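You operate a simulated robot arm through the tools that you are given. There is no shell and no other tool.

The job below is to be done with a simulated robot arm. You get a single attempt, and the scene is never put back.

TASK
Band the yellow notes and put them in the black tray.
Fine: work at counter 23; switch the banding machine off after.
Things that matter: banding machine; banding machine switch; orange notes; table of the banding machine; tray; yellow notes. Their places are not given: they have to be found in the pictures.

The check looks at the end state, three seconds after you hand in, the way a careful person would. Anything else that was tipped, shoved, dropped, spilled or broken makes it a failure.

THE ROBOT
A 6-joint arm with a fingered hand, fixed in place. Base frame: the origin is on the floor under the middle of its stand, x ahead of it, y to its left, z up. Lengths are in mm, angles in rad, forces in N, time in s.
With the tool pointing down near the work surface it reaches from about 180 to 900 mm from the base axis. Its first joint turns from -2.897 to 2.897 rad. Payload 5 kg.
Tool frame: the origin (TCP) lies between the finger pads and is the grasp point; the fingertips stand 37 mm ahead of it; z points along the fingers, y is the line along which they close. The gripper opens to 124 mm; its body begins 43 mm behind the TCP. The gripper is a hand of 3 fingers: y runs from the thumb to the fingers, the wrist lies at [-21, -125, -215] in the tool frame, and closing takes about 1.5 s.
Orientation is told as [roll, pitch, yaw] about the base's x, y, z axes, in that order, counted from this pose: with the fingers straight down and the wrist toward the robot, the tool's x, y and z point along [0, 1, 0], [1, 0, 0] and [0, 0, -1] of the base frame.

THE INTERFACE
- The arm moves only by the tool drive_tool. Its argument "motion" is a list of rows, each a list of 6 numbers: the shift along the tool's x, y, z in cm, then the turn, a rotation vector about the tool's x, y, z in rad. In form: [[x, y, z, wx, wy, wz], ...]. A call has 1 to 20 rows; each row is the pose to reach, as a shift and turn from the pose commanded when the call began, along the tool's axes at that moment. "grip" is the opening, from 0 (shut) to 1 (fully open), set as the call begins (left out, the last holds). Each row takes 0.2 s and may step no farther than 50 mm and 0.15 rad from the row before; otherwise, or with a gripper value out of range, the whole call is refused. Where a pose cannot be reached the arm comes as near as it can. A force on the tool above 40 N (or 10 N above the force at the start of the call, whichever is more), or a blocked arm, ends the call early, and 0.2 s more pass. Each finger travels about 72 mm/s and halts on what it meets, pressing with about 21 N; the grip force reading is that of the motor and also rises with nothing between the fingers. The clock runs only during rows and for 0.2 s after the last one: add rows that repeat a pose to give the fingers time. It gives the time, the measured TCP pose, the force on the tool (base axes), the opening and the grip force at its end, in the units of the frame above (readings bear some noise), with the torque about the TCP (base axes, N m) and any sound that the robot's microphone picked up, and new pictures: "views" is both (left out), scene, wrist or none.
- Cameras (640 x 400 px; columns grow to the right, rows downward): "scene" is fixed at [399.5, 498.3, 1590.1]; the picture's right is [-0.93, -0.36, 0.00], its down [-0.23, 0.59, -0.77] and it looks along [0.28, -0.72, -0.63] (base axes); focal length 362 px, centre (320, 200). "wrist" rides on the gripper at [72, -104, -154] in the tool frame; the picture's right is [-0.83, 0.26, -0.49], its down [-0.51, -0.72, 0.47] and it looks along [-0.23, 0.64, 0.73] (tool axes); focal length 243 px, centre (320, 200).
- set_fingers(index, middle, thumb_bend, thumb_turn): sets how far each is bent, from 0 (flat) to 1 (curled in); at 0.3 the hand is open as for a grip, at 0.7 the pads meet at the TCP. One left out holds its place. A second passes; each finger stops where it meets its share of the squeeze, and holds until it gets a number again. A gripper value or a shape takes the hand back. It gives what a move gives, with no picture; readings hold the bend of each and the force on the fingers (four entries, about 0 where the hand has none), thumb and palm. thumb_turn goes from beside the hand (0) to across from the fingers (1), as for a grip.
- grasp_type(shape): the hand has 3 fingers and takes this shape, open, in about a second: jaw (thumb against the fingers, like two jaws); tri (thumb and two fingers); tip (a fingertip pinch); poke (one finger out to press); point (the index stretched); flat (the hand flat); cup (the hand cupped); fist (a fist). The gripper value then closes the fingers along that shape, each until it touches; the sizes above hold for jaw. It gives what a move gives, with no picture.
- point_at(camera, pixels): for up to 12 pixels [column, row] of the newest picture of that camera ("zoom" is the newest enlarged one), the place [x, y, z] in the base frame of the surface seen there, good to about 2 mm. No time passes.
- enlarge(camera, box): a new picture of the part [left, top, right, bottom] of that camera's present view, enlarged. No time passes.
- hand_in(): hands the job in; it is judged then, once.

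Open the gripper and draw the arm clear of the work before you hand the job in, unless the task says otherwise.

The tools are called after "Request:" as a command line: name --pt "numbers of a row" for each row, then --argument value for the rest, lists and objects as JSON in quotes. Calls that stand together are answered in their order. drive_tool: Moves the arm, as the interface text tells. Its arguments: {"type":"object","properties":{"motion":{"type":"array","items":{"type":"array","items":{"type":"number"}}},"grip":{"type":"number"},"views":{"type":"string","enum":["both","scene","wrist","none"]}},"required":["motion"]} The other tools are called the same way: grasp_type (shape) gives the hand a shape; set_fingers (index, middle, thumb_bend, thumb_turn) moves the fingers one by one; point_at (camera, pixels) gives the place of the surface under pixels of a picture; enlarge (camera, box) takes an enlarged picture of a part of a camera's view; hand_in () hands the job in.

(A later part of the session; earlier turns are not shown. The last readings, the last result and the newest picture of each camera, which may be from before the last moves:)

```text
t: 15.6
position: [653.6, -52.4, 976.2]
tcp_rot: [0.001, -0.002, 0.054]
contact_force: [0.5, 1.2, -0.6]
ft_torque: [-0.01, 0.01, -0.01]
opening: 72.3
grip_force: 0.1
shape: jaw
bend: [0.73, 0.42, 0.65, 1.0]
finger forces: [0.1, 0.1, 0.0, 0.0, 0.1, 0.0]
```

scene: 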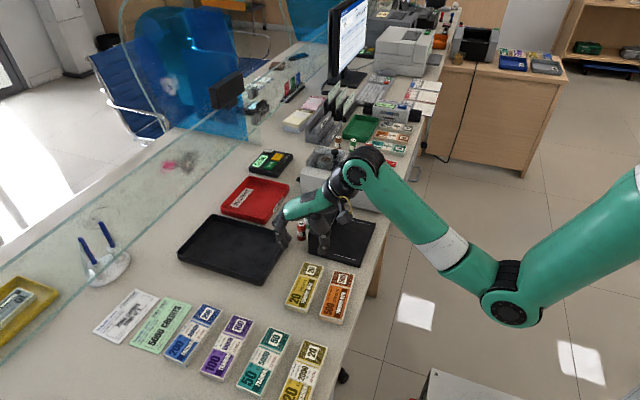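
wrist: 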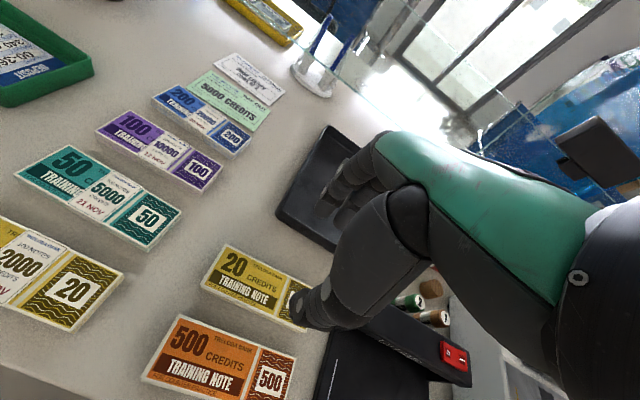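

The hand hangs above the yellow stack, yaw matched. I descend to ~30 mm above the table with the tips and check alignment.

Request:
drive_tool --pt "0 0 4 0 0 0" --pt "0 0 8 0 0 0" --pt "0 0 11.5 0 0 0" --pt "0 0 11.5 0 0 0" --views "both"

Request:
enlarge --camera "scene" --box '[260, 210, 380, 310]'

Request:
enlarge --camera "wrist" --box '[180, 140, 420, 360]'

```text
t: 16.6
position: [655.1, -52.2, 859.9]
tcp_rot: [0.001, -0.001, 0.053]
contact_force: [-0.3, 1.1, 0.0]
ft_torque: [-0.01, 0.0, 0.02]
opening: 72.2
grip_force: 0.0
shape: jaw
bend: [0.73, 0.42, 0.65, 1.0]
finger forces: [0.0, 0.0, 0.1, 0.1, 0.0, 0.1]
```

scene: 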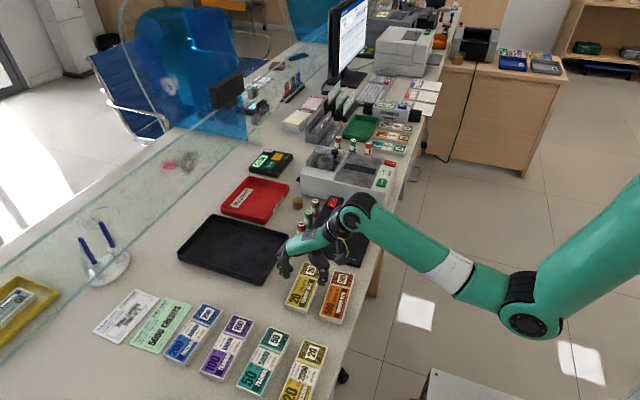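
wrist: 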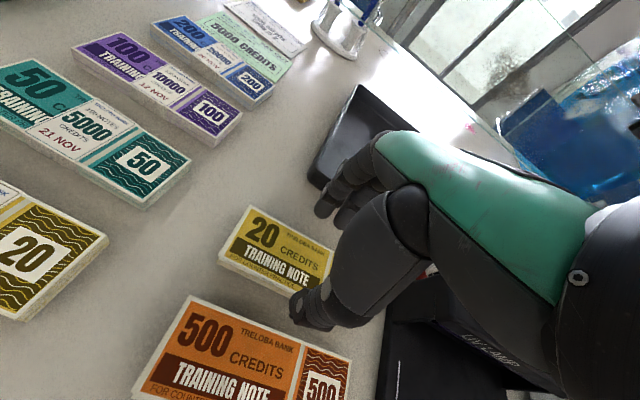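

```text
4.00 times, centred on (320, 260) of scene
```

zoom: 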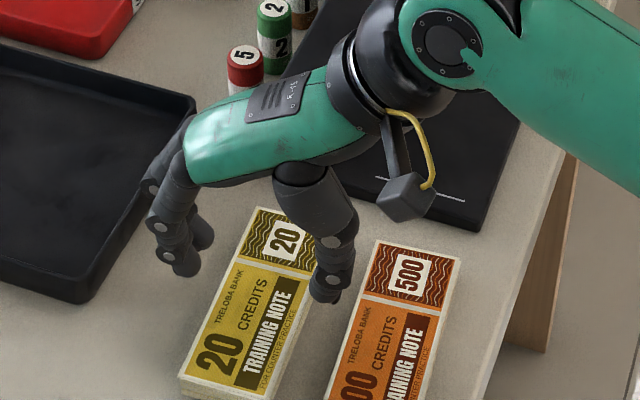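

```text
1.82 times, centred on (300, 250) of wrist
```

zoom: 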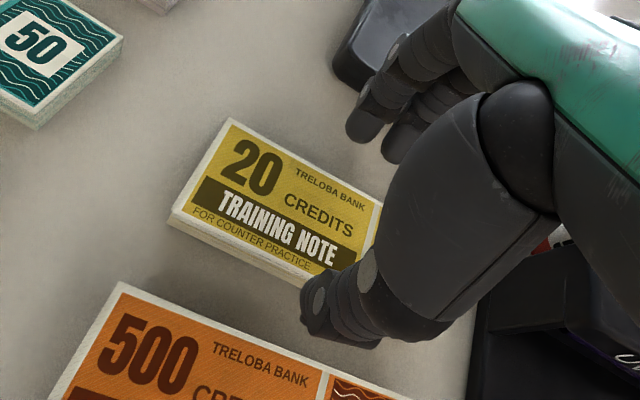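

Alignment looks right; I verify the fingertip coordinates (thumb tip zoom (325,295), index tip zoom (183,268)).

Request:
point_at --camera "zoom" --pixels '[[325, 297], [315, 290], [335, 288], [325, 285], [183, 270], [172, 262], [195, 262], [205, 240], [310, 295], [345, 270]]'

Request:
point_at --camera "wrist" --pixels '[[296, 320], [293, 310], [310, 326], [300, 327], [320, 215], [318, 208], [340, 226], [338, 220]]'

```text
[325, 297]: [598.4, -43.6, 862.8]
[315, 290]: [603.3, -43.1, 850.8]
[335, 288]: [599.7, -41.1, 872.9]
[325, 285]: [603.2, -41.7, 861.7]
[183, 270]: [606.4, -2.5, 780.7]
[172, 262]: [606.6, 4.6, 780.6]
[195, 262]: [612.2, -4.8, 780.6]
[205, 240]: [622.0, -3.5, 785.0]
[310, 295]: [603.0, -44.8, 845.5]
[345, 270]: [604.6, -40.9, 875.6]
```

```text
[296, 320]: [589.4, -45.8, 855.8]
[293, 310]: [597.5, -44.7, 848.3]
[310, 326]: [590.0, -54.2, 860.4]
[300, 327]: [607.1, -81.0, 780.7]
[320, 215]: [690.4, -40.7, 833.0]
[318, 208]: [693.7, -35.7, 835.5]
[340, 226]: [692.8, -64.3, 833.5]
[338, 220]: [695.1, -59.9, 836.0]
```

Thumb tip outer side is at x≈600 low down, so it clears the orange stack (edge ≈589). I shift +1.5 mm in x and lower the tips around the stack.

Request:
drive_tool --pt "0 0.15 1.0 0 0 0" --pt "0 0.15 2.0 0 0 0" --pt "0 0.15 3.0 0 0 0" --pt "0 0.15 3.6 0 0 0" --pt "0 0.15 4.0 0 0 0" --pt "0 0.15 4.0 0 0 0" --views "both"

Request:
enlarge --camera "scene" --box '[260, 230, 380, 330]'

Request:
enlarge --camera "wrist" --box '[220, 160, 420, 360]'

```text
t: 18.0
position: [655.6, -52.9, 819.6]
tcp_rot: [0.001, 0.0, 0.054]
contact_force: [-0.4, -0.4, -0.2]
ft_torque: [0.0, 0.01, 0.0]
opening: 72.0
grip_force: 0.1
shape: jaw
bend: [0.73, 0.42, 0.65, 1.0]
finger forces: [0.0, 0.1, 0.0, 0.0, 0.0, 0.0]
```

scene: 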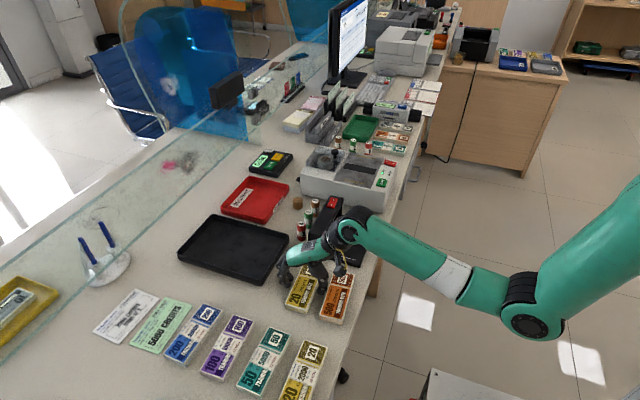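
wrist: 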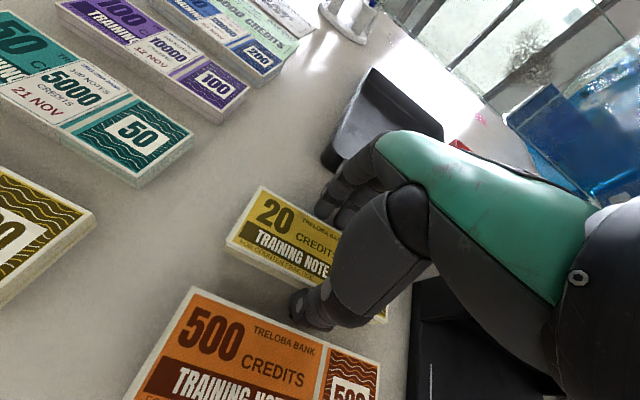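

```text
4.00 times, centred on (320, 280) of scene
```

zoom: 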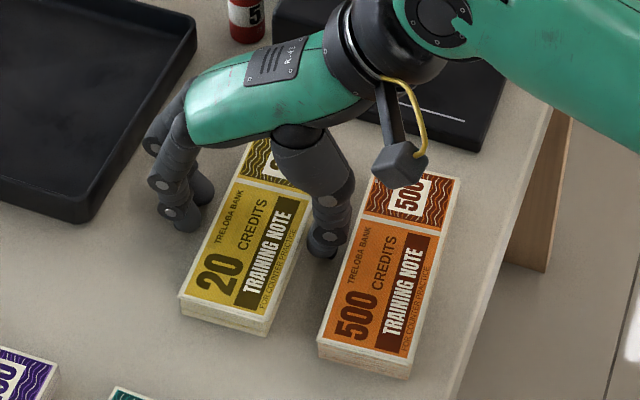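

```text
2.00 times, centred on (320, 260) of wrist
```

zoom: 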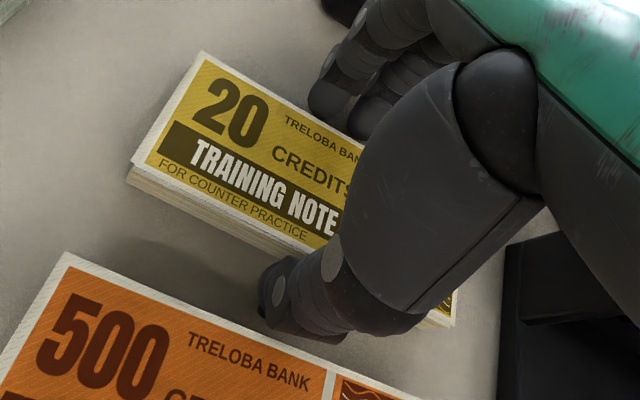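

Fingertips straddle the yellow stack without touching (force ≈0). I close the fingers on it.

Request:
drive_tool --pt "0 0 0 0 0 0" --pt "0 0 0 0 0 0" --pt "0 0 0 0 0 0" --pt "0 0 0 0 0 0" --pt "0 0 0 0 0 0" --pt "0 0 0 0 0 0" --grip 0.1 --views "both"

Request:
enlarge --camera "scene" --box '[260, 230, 380, 330]'

Request:
enlarge --camera "wrist" --box '[220, 160, 420, 360]'

```text
t: 19.4
position: [656.6, -52.3, 820.1]
tcp_rot: [0.001, 0.0, 0.054]
contact_force: [0.0, 0.5, 0.0]
ft_torque: [0.01, -0.01, -0.02]
opening: 54.3
grip_force: 21.3
shape: jaw
bend: [0.74, 0.48, 0.71, 1.0]
finger forces: [12.1, 6.8, 0.1, 0.1, 18.9, 0.0]
```

scene: 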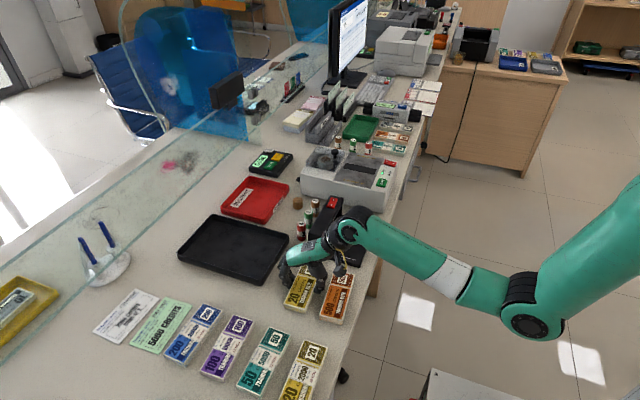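
wrist: 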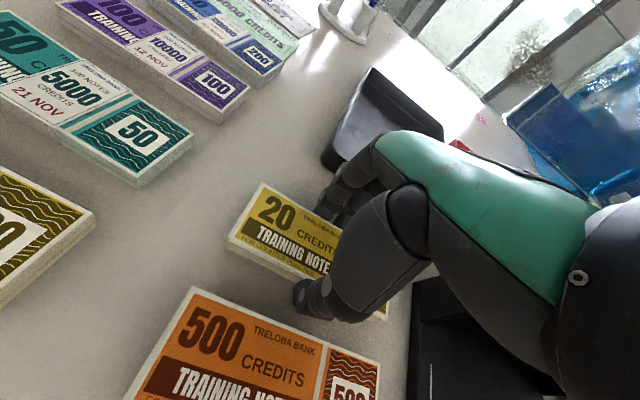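

```text
4.00 times, centred on (320, 280) of scene
```

zoom: 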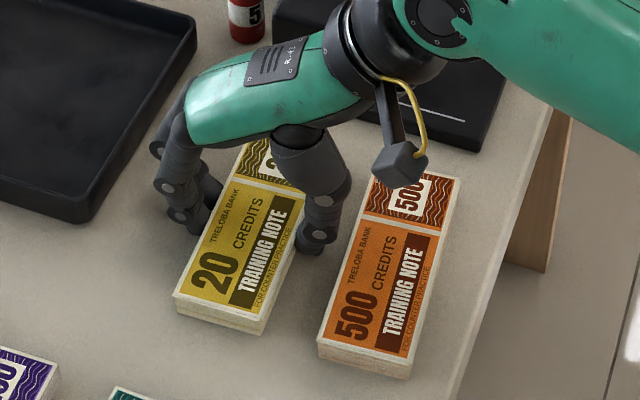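

```text
2.00 times, centred on (320, 260) of wrist
```

zoom: 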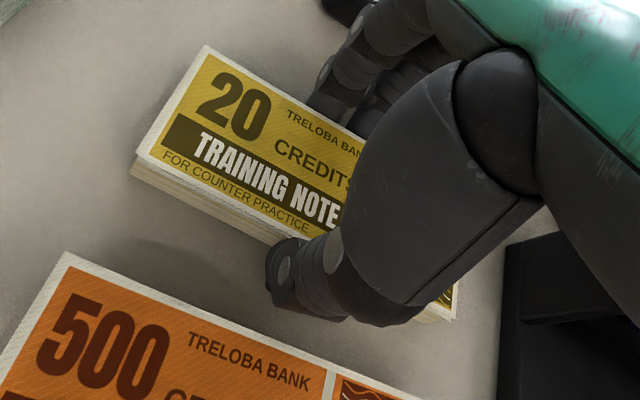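

The grip holds (opening 54 mm, index 12 N + middle 7 N vs thumb 19 N). I lift a few centimetres gently and check.

Request:
drive_tool --pt "0 0 -0.5 0 0 0" --pt "0 0 -1.5 0 0 0" --pt "0 0 -3 0 0 0" --pt "0 0 -5 0 0 0" --pt "0 0 -5 0 0 0" --views "both"

Request:
enlarge --camera "scene" --box '[260, 210, 380, 310]'

Request:
enlarge --camera "wrist" --box '[220, 160, 420, 360]'

```text
t: 20.6
position: [656.9, -51.0, 869.1]
tcp_rot: [0.0, -0.001, 0.054]
contact_force: [-0.5, 0.3, -1.6]
ft_torque: [0.03, 0.01, 0.0]
opening: 54.2
grip_force: 21.2
shape: jaw
bend: [0.74, 0.48, 0.71, 1.0]
finger forces: [12.1, 6.8, 0.0, 0.1, 18.9, 0.0]
```

scene: 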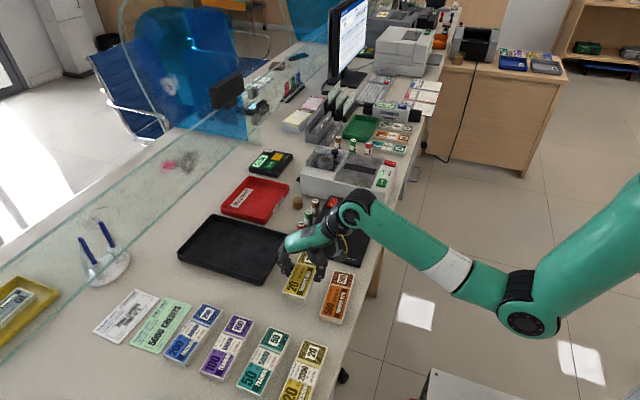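
wrist: 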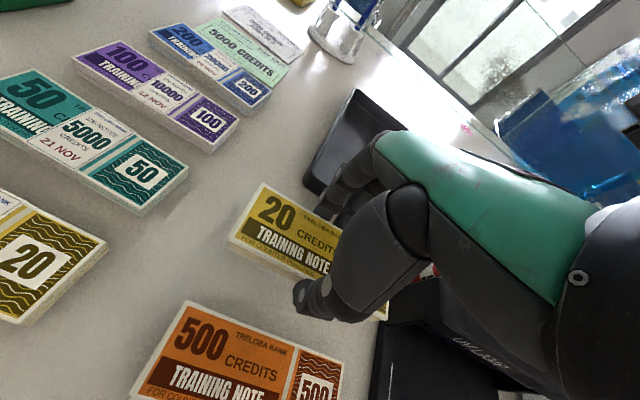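

```text
4.00 times, centred on (320, 260) of scene
```

zoom: 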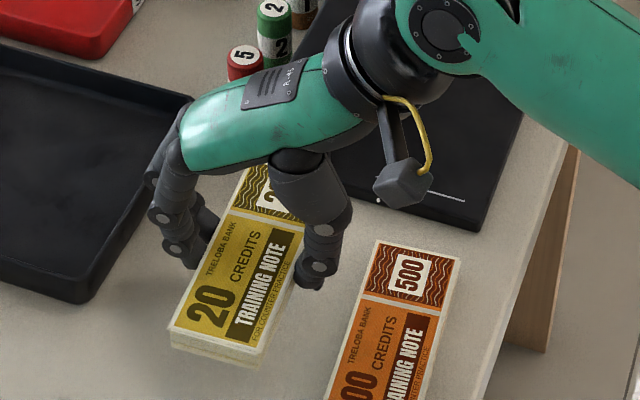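

```text
2.00 times, centred on (320, 260) of wrist
```

zoom: 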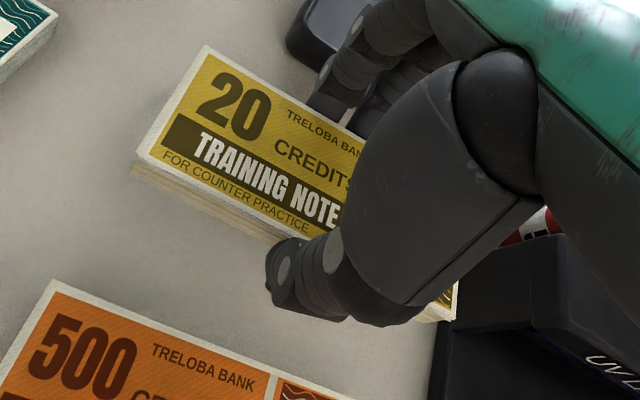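

The stack is lifted level in the hand. I measure its near-end corners to know its position relative to the TCP.

Request:
point_at --camera "scene" --pixels '[[283, 291], [304.5, 296.5], [298.3, 266], [316, 270], [299, 280], [302, 254], [293, 294], [290, 285]]'

Request:
point_at --camera "wrist" --pixels '[[263, 184], [230, 236], [299, 274], [313, 198], [385, 316], [240, 215], [280, 235]]'

```text
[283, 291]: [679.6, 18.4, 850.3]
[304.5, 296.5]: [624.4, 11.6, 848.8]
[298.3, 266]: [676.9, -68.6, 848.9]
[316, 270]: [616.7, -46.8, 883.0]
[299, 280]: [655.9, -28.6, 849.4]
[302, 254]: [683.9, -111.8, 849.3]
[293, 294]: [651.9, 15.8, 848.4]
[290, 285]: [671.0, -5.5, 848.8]
```

```text
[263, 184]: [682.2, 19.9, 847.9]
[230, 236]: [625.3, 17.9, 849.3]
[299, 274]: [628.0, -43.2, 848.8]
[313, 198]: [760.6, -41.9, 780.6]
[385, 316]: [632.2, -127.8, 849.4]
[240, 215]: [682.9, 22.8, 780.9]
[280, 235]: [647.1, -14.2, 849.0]
```

Stack centre is about (+0.7,−2.5) mm from the TCP. I lift to z≈1050 and straighten the yaw to 0.

Request:
drive_tool --pt "0 0 -4 0 0 0" --pt "0 0 -8 0 0 0" --pt "0 0 -12 0 0 0.02" --pt "0 0 -16 0 0 0.04" --pt "0 0 -18.5 0 0 0.05" --pt "0 0 -18.5 0 0 0.05" --views "none"

```text
t: 22.0
position: [659.3, -52.3, 1056.3]
tcp_rot: [-0.001, 0.001, 0.004]
contact_force: [-0.6, 0.7, -1.1]
ft_torque: [0.0, -0.02, 0.0]
opening: 54.1
grip_force: 20.6
shape: jaw
bend: [0.74, 0.48, 0.71, 1.0]
finger forces: [12.2, 6.8, 0.0, 0.1, 18.9, 0.1]
```

Holding steady at z≈1056. I carry the stack over the UV lamp to above the banding machine's table.

Request:
drive_tool --pt "-4.24 -0.2 0 0 0 0" --pt "-8.47 -0.4 0 0 0 0" --pt "-12.71 -0.6 0 0 0 0" --pt "-16.95 -0.8 0 0 0 0" --pt "-21.18 -1.0 0 0 0 0" --pt "-25.42 -1.2 0 0 0 0" --pt "-29.65 -1.4 0 0 0 0" --pt "-33.89 -1.6 0 0 0 0" --pt "-38.13 -1.8 0 0 0 0" --pt "-42.36 -2.0 0 0 0 0" --pt "-46.6 -2.15 0 0 0 0" --pt "-46.6 -2.15 0 0 0 0" --pt "-46.6 -2.15 0 0 0 0" --views "both"

Request:
enlarge --camera "scene" --box '[290, 100, 430, 220]'

Request:
enlarge --camera "wrist" --box '[180, 140, 440, 360]'

```text
t: 24.8
position: [637.8, -521.0, 1054.0]
tcp_rot: [0.0, 0.0, 0.005]
contact_force: [-0.2, -0.1, -1.4]
ft_torque: [-0.01, 0.02, 0.03]
opening: 54.1
grip_force: 20.8
shape: jaw
bend: [0.74, 0.48, 0.71, 1.0]
finger forces: [12.0, 6.9, 0.0, 0.0, 18.7, 0.1]
```

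scene: 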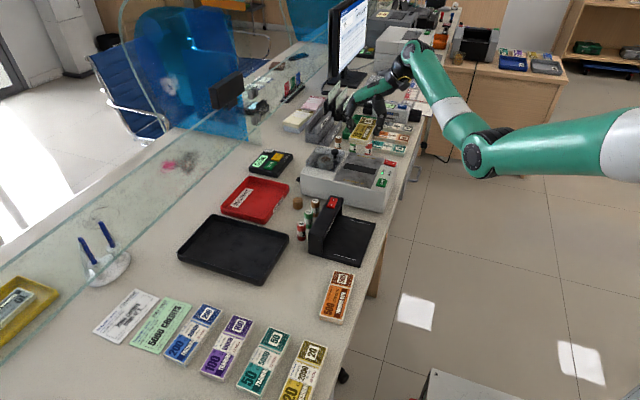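
wrist: 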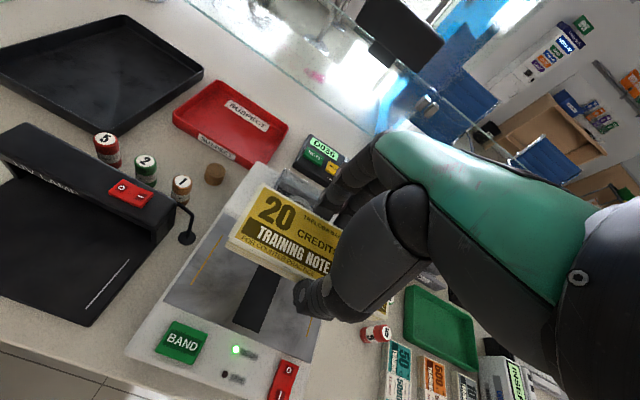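

```text
3.33 times, centred on (360, 160) of scene
```

zoom: 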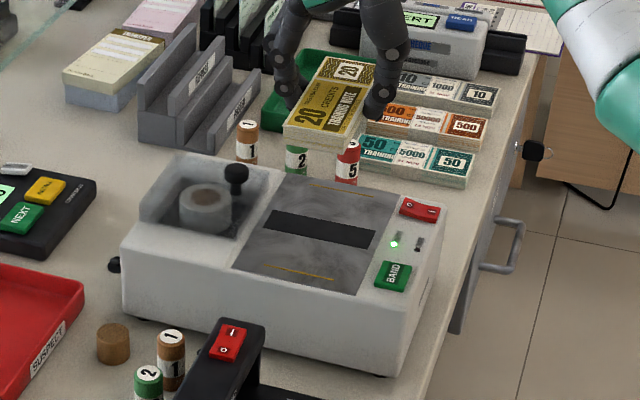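

```text
1.82 times, centred on (310, 250) of wrist
```

zoom: 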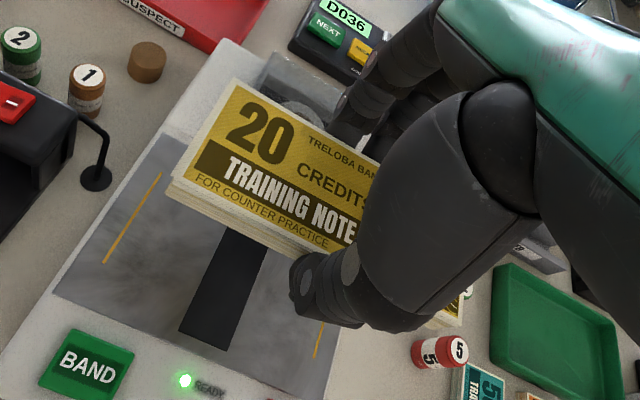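

Now I measure the held stack, the reel housing's near wall, and the fingers' outer side to be sure of clearance when descending.

Request:
point_at --camera "zoom" --pixels '[[243, 80], [172, 178], [325, 252], [300, 262], [345, 100], [265, 75], [330, 85], [380, 150], [365, 60], [300, 280]]'

Request:
enlarge --camera "scene" --box '[300, 135, 370, 190]'

Request:
enlarge --camera "scene" --box '[340, 80, 410, 150]'

```text
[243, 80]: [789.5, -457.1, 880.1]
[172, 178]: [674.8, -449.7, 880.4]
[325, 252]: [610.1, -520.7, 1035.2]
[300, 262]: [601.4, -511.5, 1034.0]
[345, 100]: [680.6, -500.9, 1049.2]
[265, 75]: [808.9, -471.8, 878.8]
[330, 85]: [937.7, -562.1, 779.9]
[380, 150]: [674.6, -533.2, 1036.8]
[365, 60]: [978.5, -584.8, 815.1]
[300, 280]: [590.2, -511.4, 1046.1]
```

```text
7.27 times, centred on (335, 162) of scene
```

zoom: 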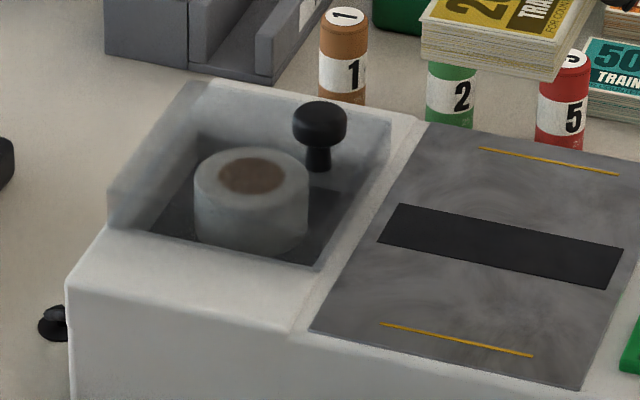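

```text
5.71 times, centred on (375, 115) of scene
```

zoom: 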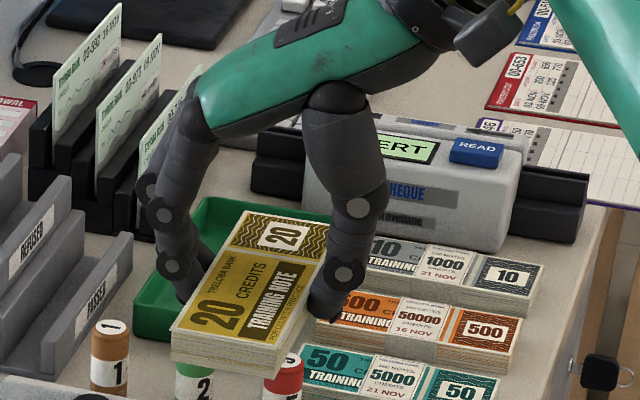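

I measure the transparent reel cover and the stack/finger positions from the scene view.

Request:
point_at --camera "scene" --pixels '[[344.6, 151.3], [343.7, 156], [335, 171], [340, 163], [339, 158], [335, 148.9], [311.6, 166.5], [306.2, 161], [317.1, 146], [327.4, 169], [330, 165], [343, 150.5]]'

Request:
point_at --camera "zoom" --pixels '[[180, 328], [280, 345], [333, 232], [243, 212], [330, 300], [160, 220], [150, 185], [170, 265], [185, 290], [385, 200], [345, 275], [198, 110]]'

```text
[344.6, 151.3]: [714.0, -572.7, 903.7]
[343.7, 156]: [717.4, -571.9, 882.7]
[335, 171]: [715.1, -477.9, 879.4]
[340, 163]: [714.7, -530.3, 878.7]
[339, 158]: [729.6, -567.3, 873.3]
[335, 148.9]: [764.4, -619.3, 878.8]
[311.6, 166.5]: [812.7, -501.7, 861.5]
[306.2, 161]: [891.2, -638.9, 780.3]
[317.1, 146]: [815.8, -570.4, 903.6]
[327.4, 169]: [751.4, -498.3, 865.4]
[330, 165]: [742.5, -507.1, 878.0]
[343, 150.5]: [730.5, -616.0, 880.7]
```

```text
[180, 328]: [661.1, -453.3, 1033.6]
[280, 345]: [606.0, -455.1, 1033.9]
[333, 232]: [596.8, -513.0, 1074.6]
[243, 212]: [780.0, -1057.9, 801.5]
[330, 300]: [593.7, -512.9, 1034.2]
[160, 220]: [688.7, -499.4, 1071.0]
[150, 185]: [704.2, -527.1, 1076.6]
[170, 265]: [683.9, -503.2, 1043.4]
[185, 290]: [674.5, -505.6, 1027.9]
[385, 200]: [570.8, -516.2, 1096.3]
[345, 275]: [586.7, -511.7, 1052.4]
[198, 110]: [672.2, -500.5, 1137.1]
```

Cover wall is at x≥714 (top z≈904) and the knob at x≥717; fingers should clear by ~10 mm if I open only slightly. I get the stack's exact corners now in the wrist view.

Request:
point_at --camera "wrist" --pixels '[[263, 185], [264, 187], [231, 236], [233, 235], [299, 274], [385, 316], [383, 314], [390, 300], [250, 210], [247, 206]]'

Request:
enlarge --camera "wrist" --box '[215, 170, 335, 250]'

```text
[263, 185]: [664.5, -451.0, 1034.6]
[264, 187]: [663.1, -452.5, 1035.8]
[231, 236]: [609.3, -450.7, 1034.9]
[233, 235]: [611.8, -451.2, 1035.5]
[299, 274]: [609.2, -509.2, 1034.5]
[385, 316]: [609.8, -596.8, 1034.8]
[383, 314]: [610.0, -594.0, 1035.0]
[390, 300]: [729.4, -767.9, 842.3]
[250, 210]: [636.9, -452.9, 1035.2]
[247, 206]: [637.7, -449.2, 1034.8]
```

```text
5.00 times, centred on (275, 210) of wrist
```

zoom: 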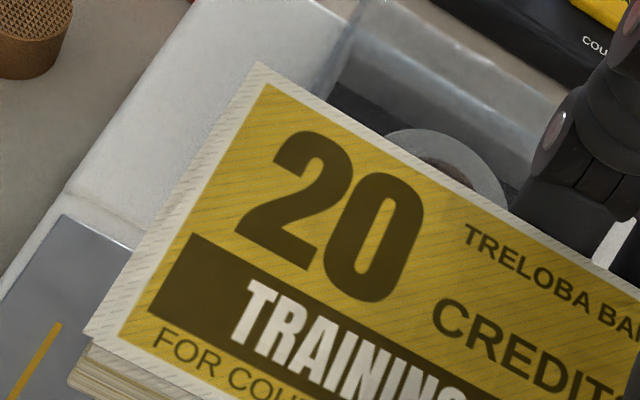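

Request:
point_at --camera "zoom" --pixels '[[259, 66], [256, 66], [88, 331], [90, 326], [172, 200], [168, 196], [100, 340], [300, 90], [400, 145], [450, 170]]'

Request:
enlarge --camera "wrist" --box '[330, 270, 430, 350]'

```text
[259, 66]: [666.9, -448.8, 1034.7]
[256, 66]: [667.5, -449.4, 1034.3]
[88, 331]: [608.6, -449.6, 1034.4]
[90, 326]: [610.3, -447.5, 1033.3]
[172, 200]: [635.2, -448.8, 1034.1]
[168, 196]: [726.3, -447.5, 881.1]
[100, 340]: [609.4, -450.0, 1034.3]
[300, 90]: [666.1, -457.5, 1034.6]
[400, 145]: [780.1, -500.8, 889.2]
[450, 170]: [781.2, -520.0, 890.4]
```

```text
5.00 times, centred on (380, 310) of wrist
```

zoom: 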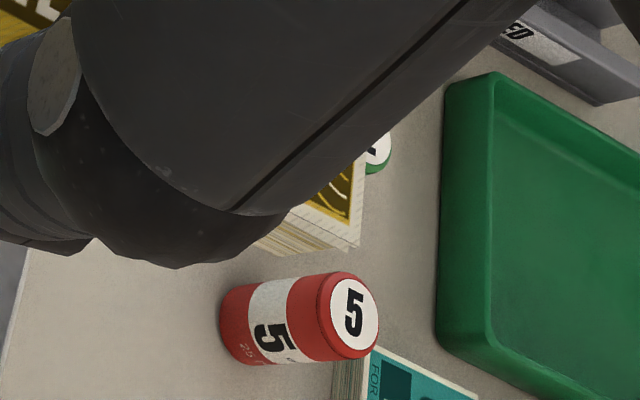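

Request:
point_at --camera "zoom" --pixels '[[355, 244], [350, 240], [358, 180], [300, 212], [362, 160], [352, 235]]'

```text
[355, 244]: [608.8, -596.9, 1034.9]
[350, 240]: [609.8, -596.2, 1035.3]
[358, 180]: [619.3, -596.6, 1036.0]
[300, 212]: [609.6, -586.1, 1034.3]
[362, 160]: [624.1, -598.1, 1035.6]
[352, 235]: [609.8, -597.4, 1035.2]
```

Stack spans y −448.5…−597.5, x 608.5…667, square to the marks; I shift +2 mm in y and descend to a couple of mm above the machine table.

Request:
drive_tool --pt "0.2 0 4.5 0 0 0" --pt "0.2 0 9 0 0 0" --pt "0.2 0 11.5 0 0 0" --pt "0.2 0 12.6 0 0 0" --pt "0.2 0 13.0 0 0 0" --pt "0.2 0 13.0 0 0 0" --views "both"

Request:
enlarge --camera "scene" --box '[290, 120, 410, 220]'

Request:
enlarge --camera "wrist" --box '[180, 140, 440, 360]'

```text
t: 26.2
position: [637.3, -516.9, 923.4]
tcp_rot: [0.0, 0.0, 0.007]
contact_force: [0.8, -0.1, -1.2]
ft_torque: [-0.02, -0.01, -0.02]
opening: 54.1
grip_force: 21.2
shape: jaw
bend: [0.74, 0.48, 0.71, 1.0]
finger forces: [12.1, 6.7, 0.0, 0.0, 18.8, 0.0]
```

scene: 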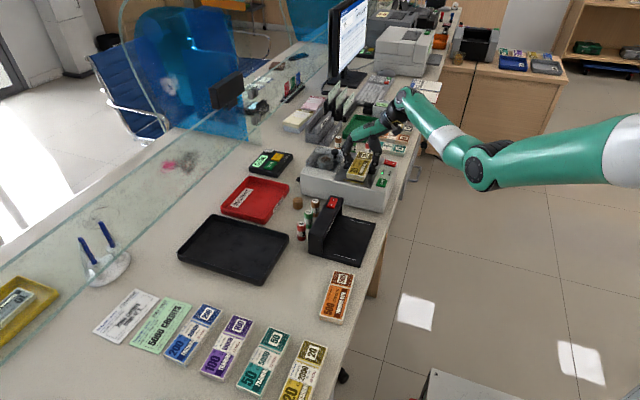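
wrist: 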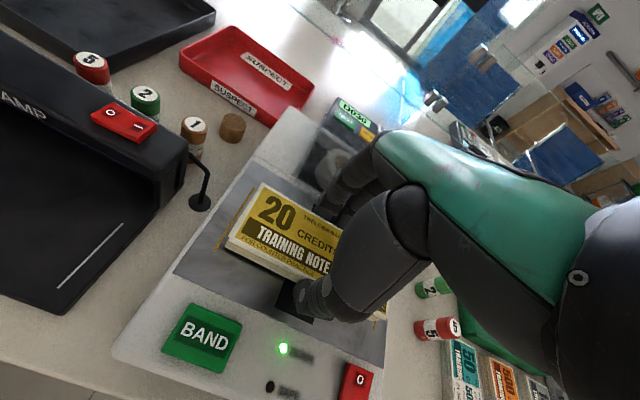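

```text
4.00 times, centred on (350, 170) of scene
```

zoom: 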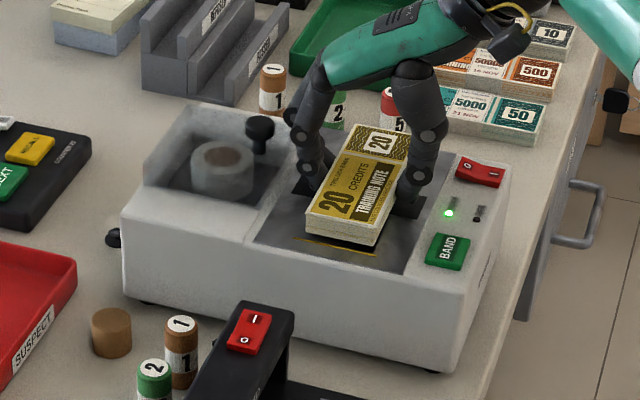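

```text
1.82 times, centred on (310, 250) of wrist
```

zoom: 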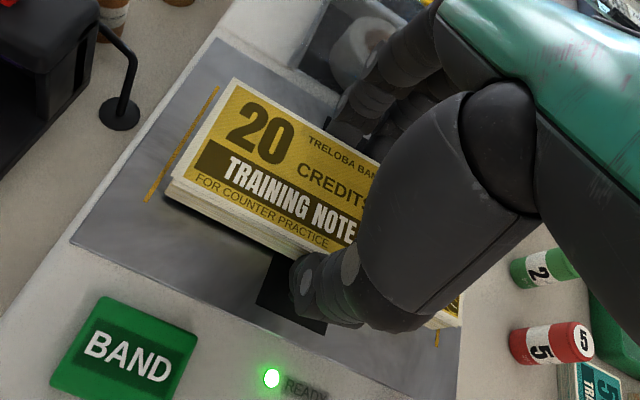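

Stack hovers ~3 mm above the table between the marks. I lower gently until it seats.

Request:
drive_tool --pt "0 0 0.15 0 0 0" --pt "0 0 0.3 0 0 0" --pt "0 0 0.4 0 0 0" --pt "0 0 0.4 0 0 0" --views "scene"

Request:
enlarge --camera "scene" --box '[320, 130, 400, 200]'

```text
t: 27.2
position: [637.3, -517.7, 920.1]
tcp_rot: [0.0, -0.002, 0.003]
contact_force: [0.8, 0.1, -0.4]
ft_torque: [-0.01, 0.0, 0.02]
opening: 54.0
grip_force: 21.0
shape: jaw
bend: [0.74, 0.48, 0.71, 1.0]
finger forces: [12.0, 6.9, 0.0, 0.0, 18.8, 0.1]
```

scene: 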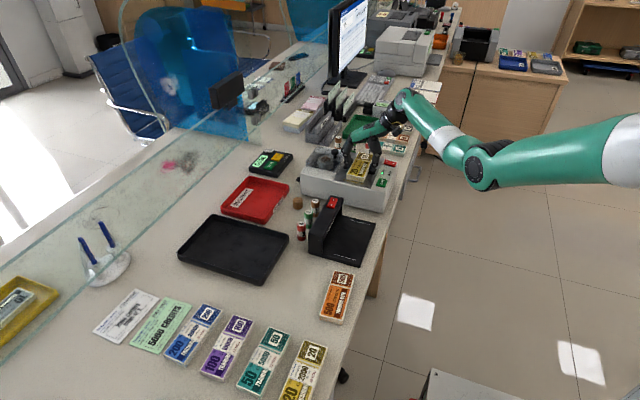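

```text
5.71 times, centred on (360, 165) of scene
```

zoom: 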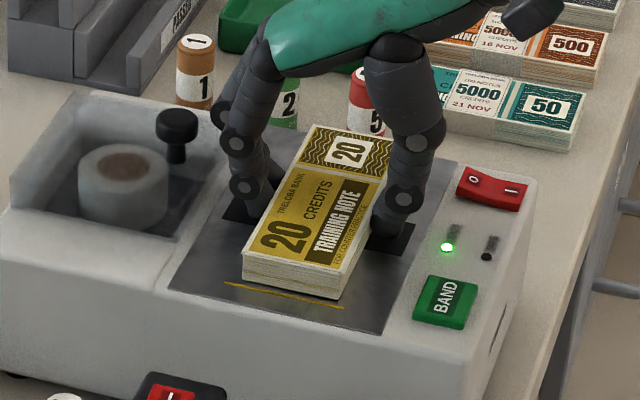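

The load reading dropped to −0.4 N, so it's just touching. I open slightly (to ~66 mm) to release without nearing the reel knob.

Request:
drive_tool --pt "0 0 0.05 0 0 0" --pt "0 0 0.05 0 0 0" --pt "0 0 0.05 0 0 0" --pt "0 0 0.05 0 0 0" --grip 0.53 --views "both"

Request:
enlarge --camera "scene" --box '[320, 130, 400, 200]'

Request:
enlarge --camera "wrist" --box '[180, 140, 440, 360]'

```text
t: 28.2
position: [638.3, -517.7, 919.0]
tcp_rot: [0.0, 0.0, 0.003]
contact_force: [0.2, 0.1, 1.1]
ft_torque: [-0.02, -0.01, 0.01]
opening: 65.3
grip_force: 0.1
shape: jaw
bend: [0.74, 0.44, 0.68, 1.0]
finger forces: [0.1, 0.0, 0.0, 0.0, 0.0, 0.0]
```

scene: 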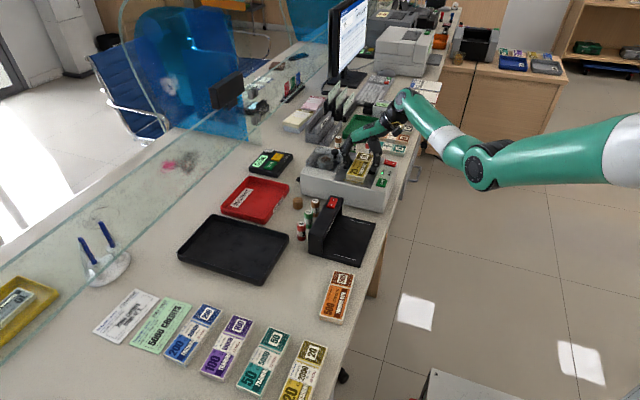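
wrist: 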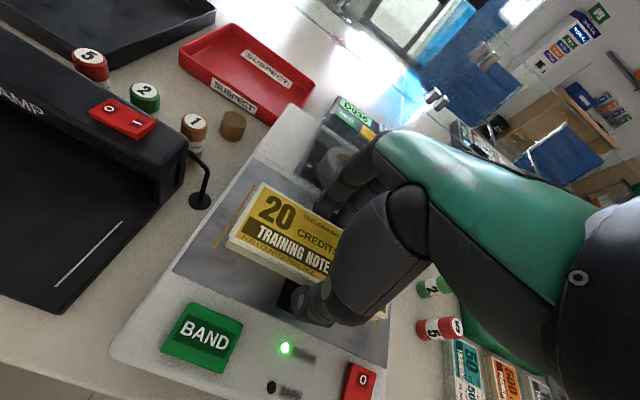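

```text
5.71 times, centred on (360, 165) of scene
```

zoom: 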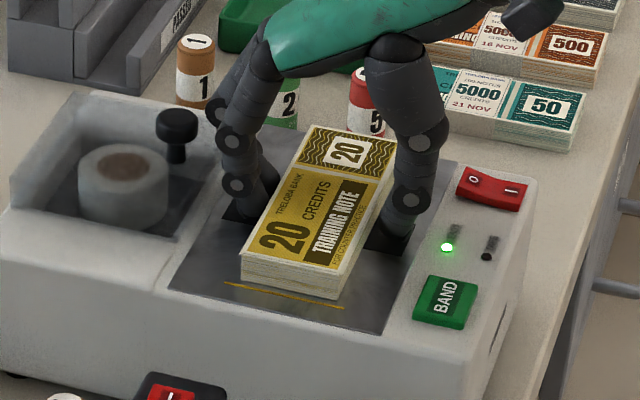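

```text
1.82 times, centred on (310, 250) of wrist
```

zoom: 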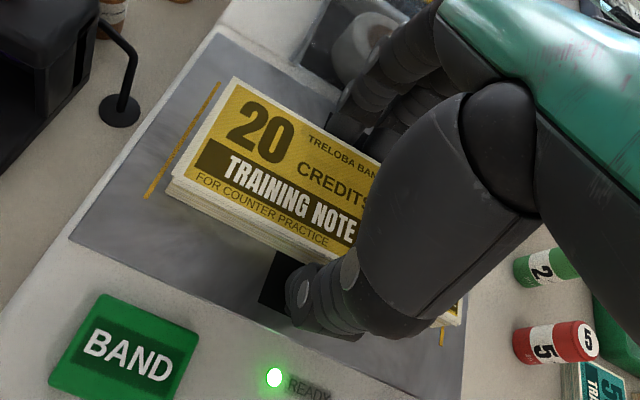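

Fingers released (forces 0). I rise straight up, clear of the stack and machine.

Request:
drive_tool --pt "0 0 -1 0 0 0" --pt "0 0 -3 0 0 0" --pt "0 0 -6 0 0 0" --pt "0 0 -10 0 0 0" --pt "0 0 -14 0 0 0" --pt "0 0 -18 0 0 0" --pt "0 0 -18 0 0 0" --views "both"

Request:
enlarge --camera "scene" --box '[320, 130, 400, 200]'

```text
t: 29.8
position: [636.5, -517.6, 1098.4]
tcp_rot: [0.0, 0.0, 0.003]
contact_force: [-0.2, -0.1, 0.2]
ft_torque: [-0.01, -0.02, 0.03]
opening: 65.5
grip_force: 0.1
shape: jaw
bend: [0.74, 0.44, 0.68, 1.0]
finger forces: [0.0, 0.0, 0.1, 0.0, 0.1, 0.0]
```

scene: 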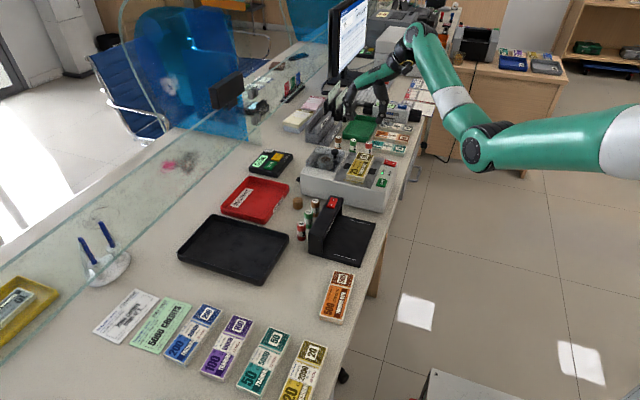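
wrist: 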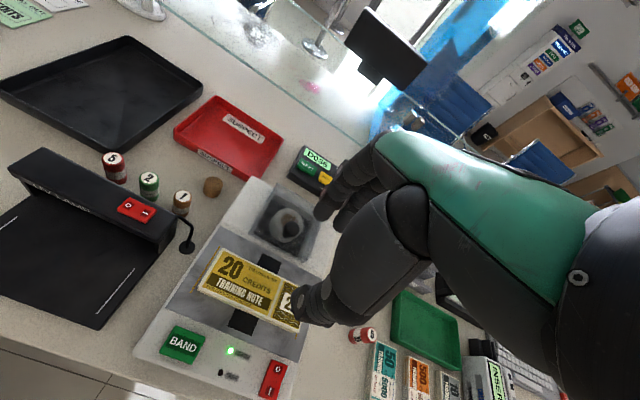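

```text
5.71 times, centred on (360, 165) of scene
```

zoom: 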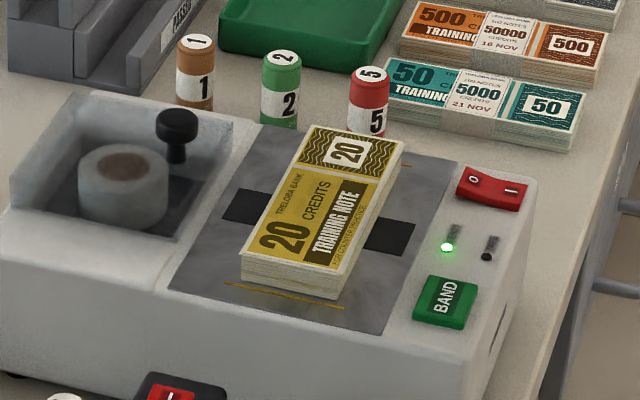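

The stack lies across the slot between the yellow marks, READY is lit. I form the single-index poke again for pressing BAND.

Request:
grasp_type --shape "poke"

Request:
set_fingers --index 0.6 --middle 1.0 --thumb_bend 1.0 --thumb_turn 1.0

Request:
drive_tool --pt "1 -3.7 0 0 0 0" --pt "2 -7.5 0 0 0 0" --pt "3 -11.2 0 0 0 0" --pt "3.95 -14.9 0 0 0 0" --pt "3.95 -14.9 4 0 0 0" --pt "3.95 -14.9 8 0 0 0" --pt "3.95 -14.9 12 0 0 0" --pt "3.95 -14.9 15 0 0 0" --pt "3.95 -14.9 15 0 0 0" --views "both"

Request:
enlarge --camera "scene" --box '[350, 130, 420, 200]'

```text
t: 30.7
position: [637.7, -517.9, 1098.2]
tcp_rot: [0.0, 0.0, 0.004]
contact_force: [-0.2, -0.8, -0.4]
ft_torque: [-0.01, 0.03, -0.01]
opening: 0.2
grip_force: 0.0
shape: poke
bend: [0.7, 0.7, 1.0, 1.0]
finger forces: [0.0, 0.0, 0.0, 0.0, 0.1, 0.1]
```

```text
t: 31.7
position: [635.9, -516.9, 1098.0]
tcp_rot: [-0.001, 0.0, 0.003]
contact_force: [-0.3, -0.2, 0.8]
ft_torque: [-0.01, -0.05, -0.03]
opening: 35.2
grip_force: 0.0
shape: fingers
bend: [0.28, 1.0, 1.0, 1.0]
finger forces: [0.1, 0.0, 0.0, 0.0, 0.0, 0.0]
```

```text
t: 33.7
position: [488.3, -477.5, 948.5]
tcp_rot: [0.0, 0.001, 0.004]
contact_force: [-0.2, -0.1, 0.5]
ft_torque: [0.02, 0.02, 0.04]
opening: 35.1
grip_force: 0.1
shape: fingers
bend: [0.28, 1.0, 1.0, 1.0]
finger forces: [0.0, 0.0, 0.0, 0.1, 0.0, 0.0]
```

scene: 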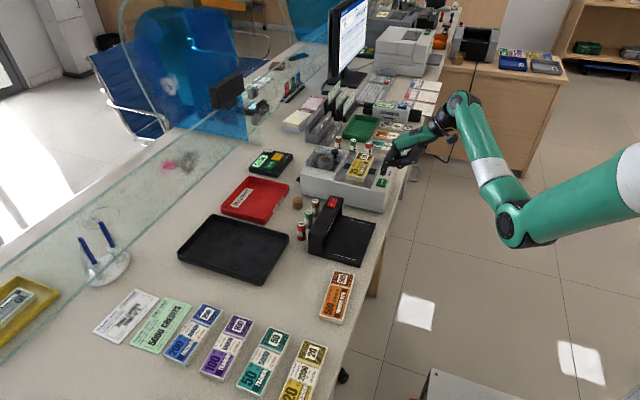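
wrist: 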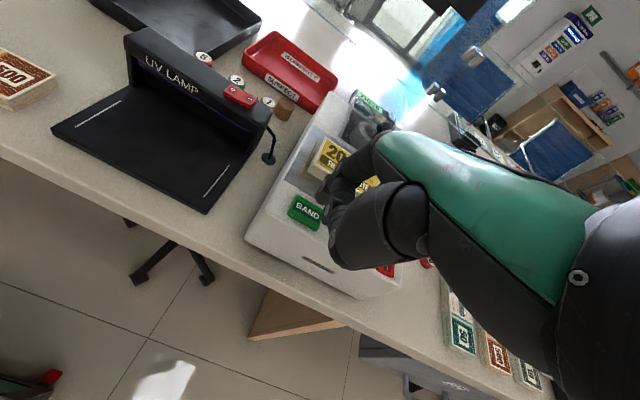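

```text
5.71 times, centred on (385, 165) of scene
```

zoom: 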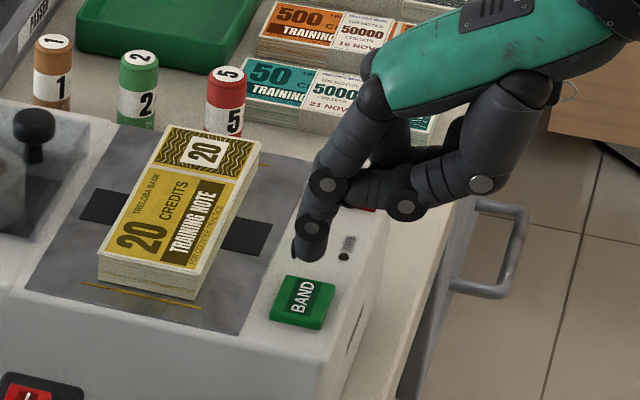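

The fingertip hovers ~25 mm above the BAND button. I check its exact position.

Request:
point_at --camera "zoom" --pixels '[[308, 250], [308, 258], [295, 245], [322, 245], [310, 235], [302, 296], [282, 282], [330, 290], [275, 318], [322, 322]]'

```text
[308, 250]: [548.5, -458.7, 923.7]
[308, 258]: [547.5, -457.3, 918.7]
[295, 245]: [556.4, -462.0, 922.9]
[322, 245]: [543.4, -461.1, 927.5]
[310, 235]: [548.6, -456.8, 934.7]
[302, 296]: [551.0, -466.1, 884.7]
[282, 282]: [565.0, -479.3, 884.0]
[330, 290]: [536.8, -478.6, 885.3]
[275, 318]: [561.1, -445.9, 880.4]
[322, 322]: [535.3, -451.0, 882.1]
```

Tip centre ≈(549,−467), the button spans x 535–565, y −479…−446. I press down in small steps.

Request:
drive_tool --pt "0 0 1.2 0 0 0" --pt "0 0 2.0 0 0 0" --pt "0 0 2.4 0 0 0" --pt "0 0 2.6 0 0 0" --pt "0 0 2.8 0 0 0" --pt "0 0 3.0 0 0 0" --pt "0 0 3.1 0 0 0" --views "both"

Request:
enlarge --camera "scene" --box '[350, 130, 420, 200]'

```text
t: 35.3
position: [488.3, -477.0, 918.8]
tcp_rot: [0.0, 0.0, 0.004]
contact_force: [-1.4, 0.0, 3.3]
ft_torque: [0.1, -0.2, 0.06]
opening: 34.8
grip_force: 1.8
shape: fingers
bend: [0.28, 1.0, 1.0, 1.0]
finger forces: [4.2, 0.0, 0.1, 0.0, 0.0, 0.1]
heard: click
```

scene: 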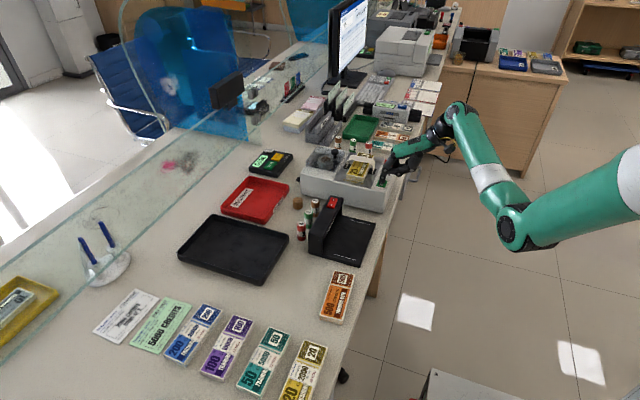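
wrist: 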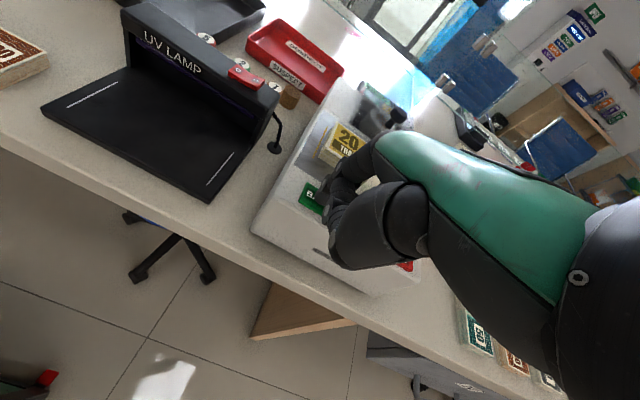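

```text
5.71 times, centred on (385, 165) of scene
```

zoom: 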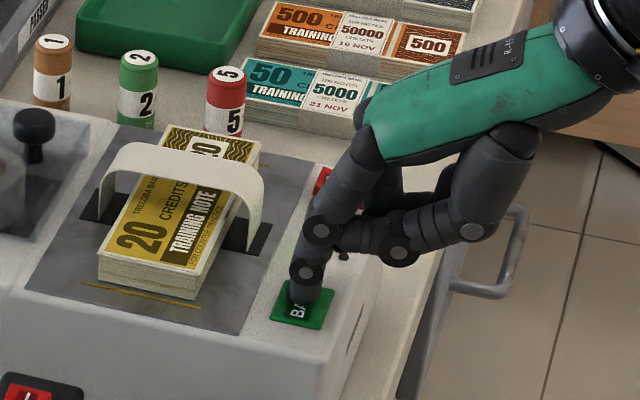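

A click was heard and the machine has looped a paper band over the stack, which is still tightening. I lift off the button and wait while watching.

Request:
drive_tool --pt "0 0 -0.5 0 0 0" --pt "0 0 -2 0 0 0" --pt "0 0 -5 0 0 0" --pt "0 0 -5 0 0 0" --pt "0 0 -5 0 0 0" --views "scene"

Request:
enlarge --camera "scene" --box '[350, 130, 420, 200]'

```text
t: 36.5
position: [489.5, -478.5, 968.1]
tcp_rot: [0.0, 0.0, 0.004]
contact_force: [0.3, -0.5, -0.2]
ft_torque: [0.03, 0.01, -0.02]
opening: 34.5
grip_force: 0.1
shape: fingers
bend: [0.28, 1.0, 1.0, 1.0]
finger forces: [0.0, 0.0, 0.0, 0.0, 0.1, 0.0]
```

scene: 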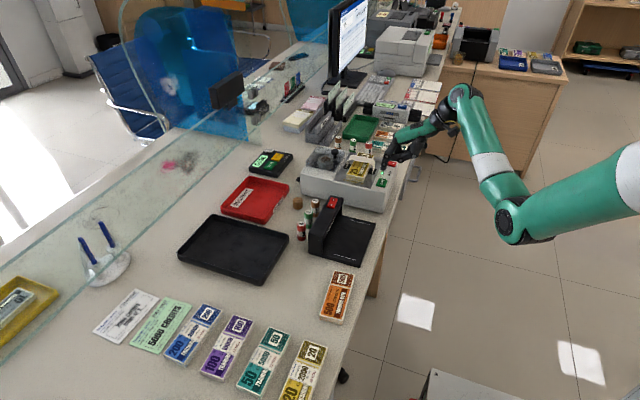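

```text
5.71 times, centred on (385, 165) of scene
```

zoom: 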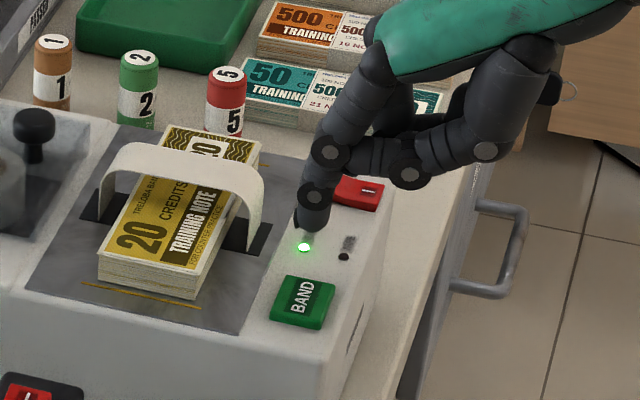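

The loop is still wide above the stack and READY is lit; I raise the hand further and wait for the cycle.

Request:
drive_tool --pt "0 0 -4 0 0 0" --pt "0 0 -8 0 0 0" --pt "0 0 -12 0 0 0" --pt "0 0 -12 0 0 0" --pt "0 0 -12 0 0 0" --pt "0 0 -12 0 0 0" --pt "0 0 -12 0 0 0" --pt "0 0 -12 0 0 0" --views "scene"

Request:
enlarge --camera "scene" --box '[340, 130, 420, 200]'

```text
t: 38.3
position: [488.3, -478.7, 1087.4]
tcp_rot: [-0.001, 0.0, 0.005]
contact_force: [-0.2, -0.2, -1.1]
ft_torque: [-0.01, -0.03, -0.01]
opening: 34.7
grip_force: 0.0
shape: fingers
bend: [0.28, 1.0, 1.0, 1.0]
finger forces: [0.1, 0.0, 0.1, 0.1, 0.0, 0.0]
```

scene: 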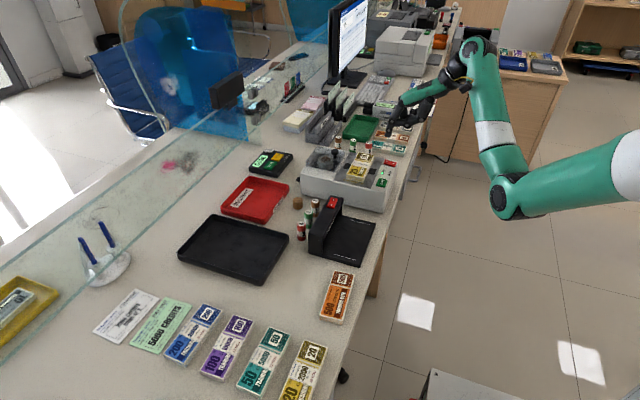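

```text
5.71 times, centred on (380, 165) of scene
```

zoom: 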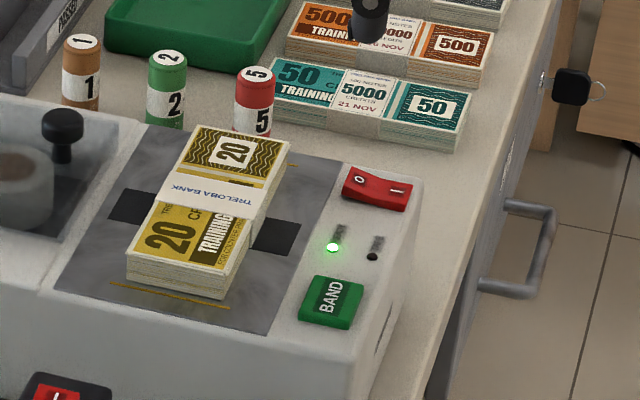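

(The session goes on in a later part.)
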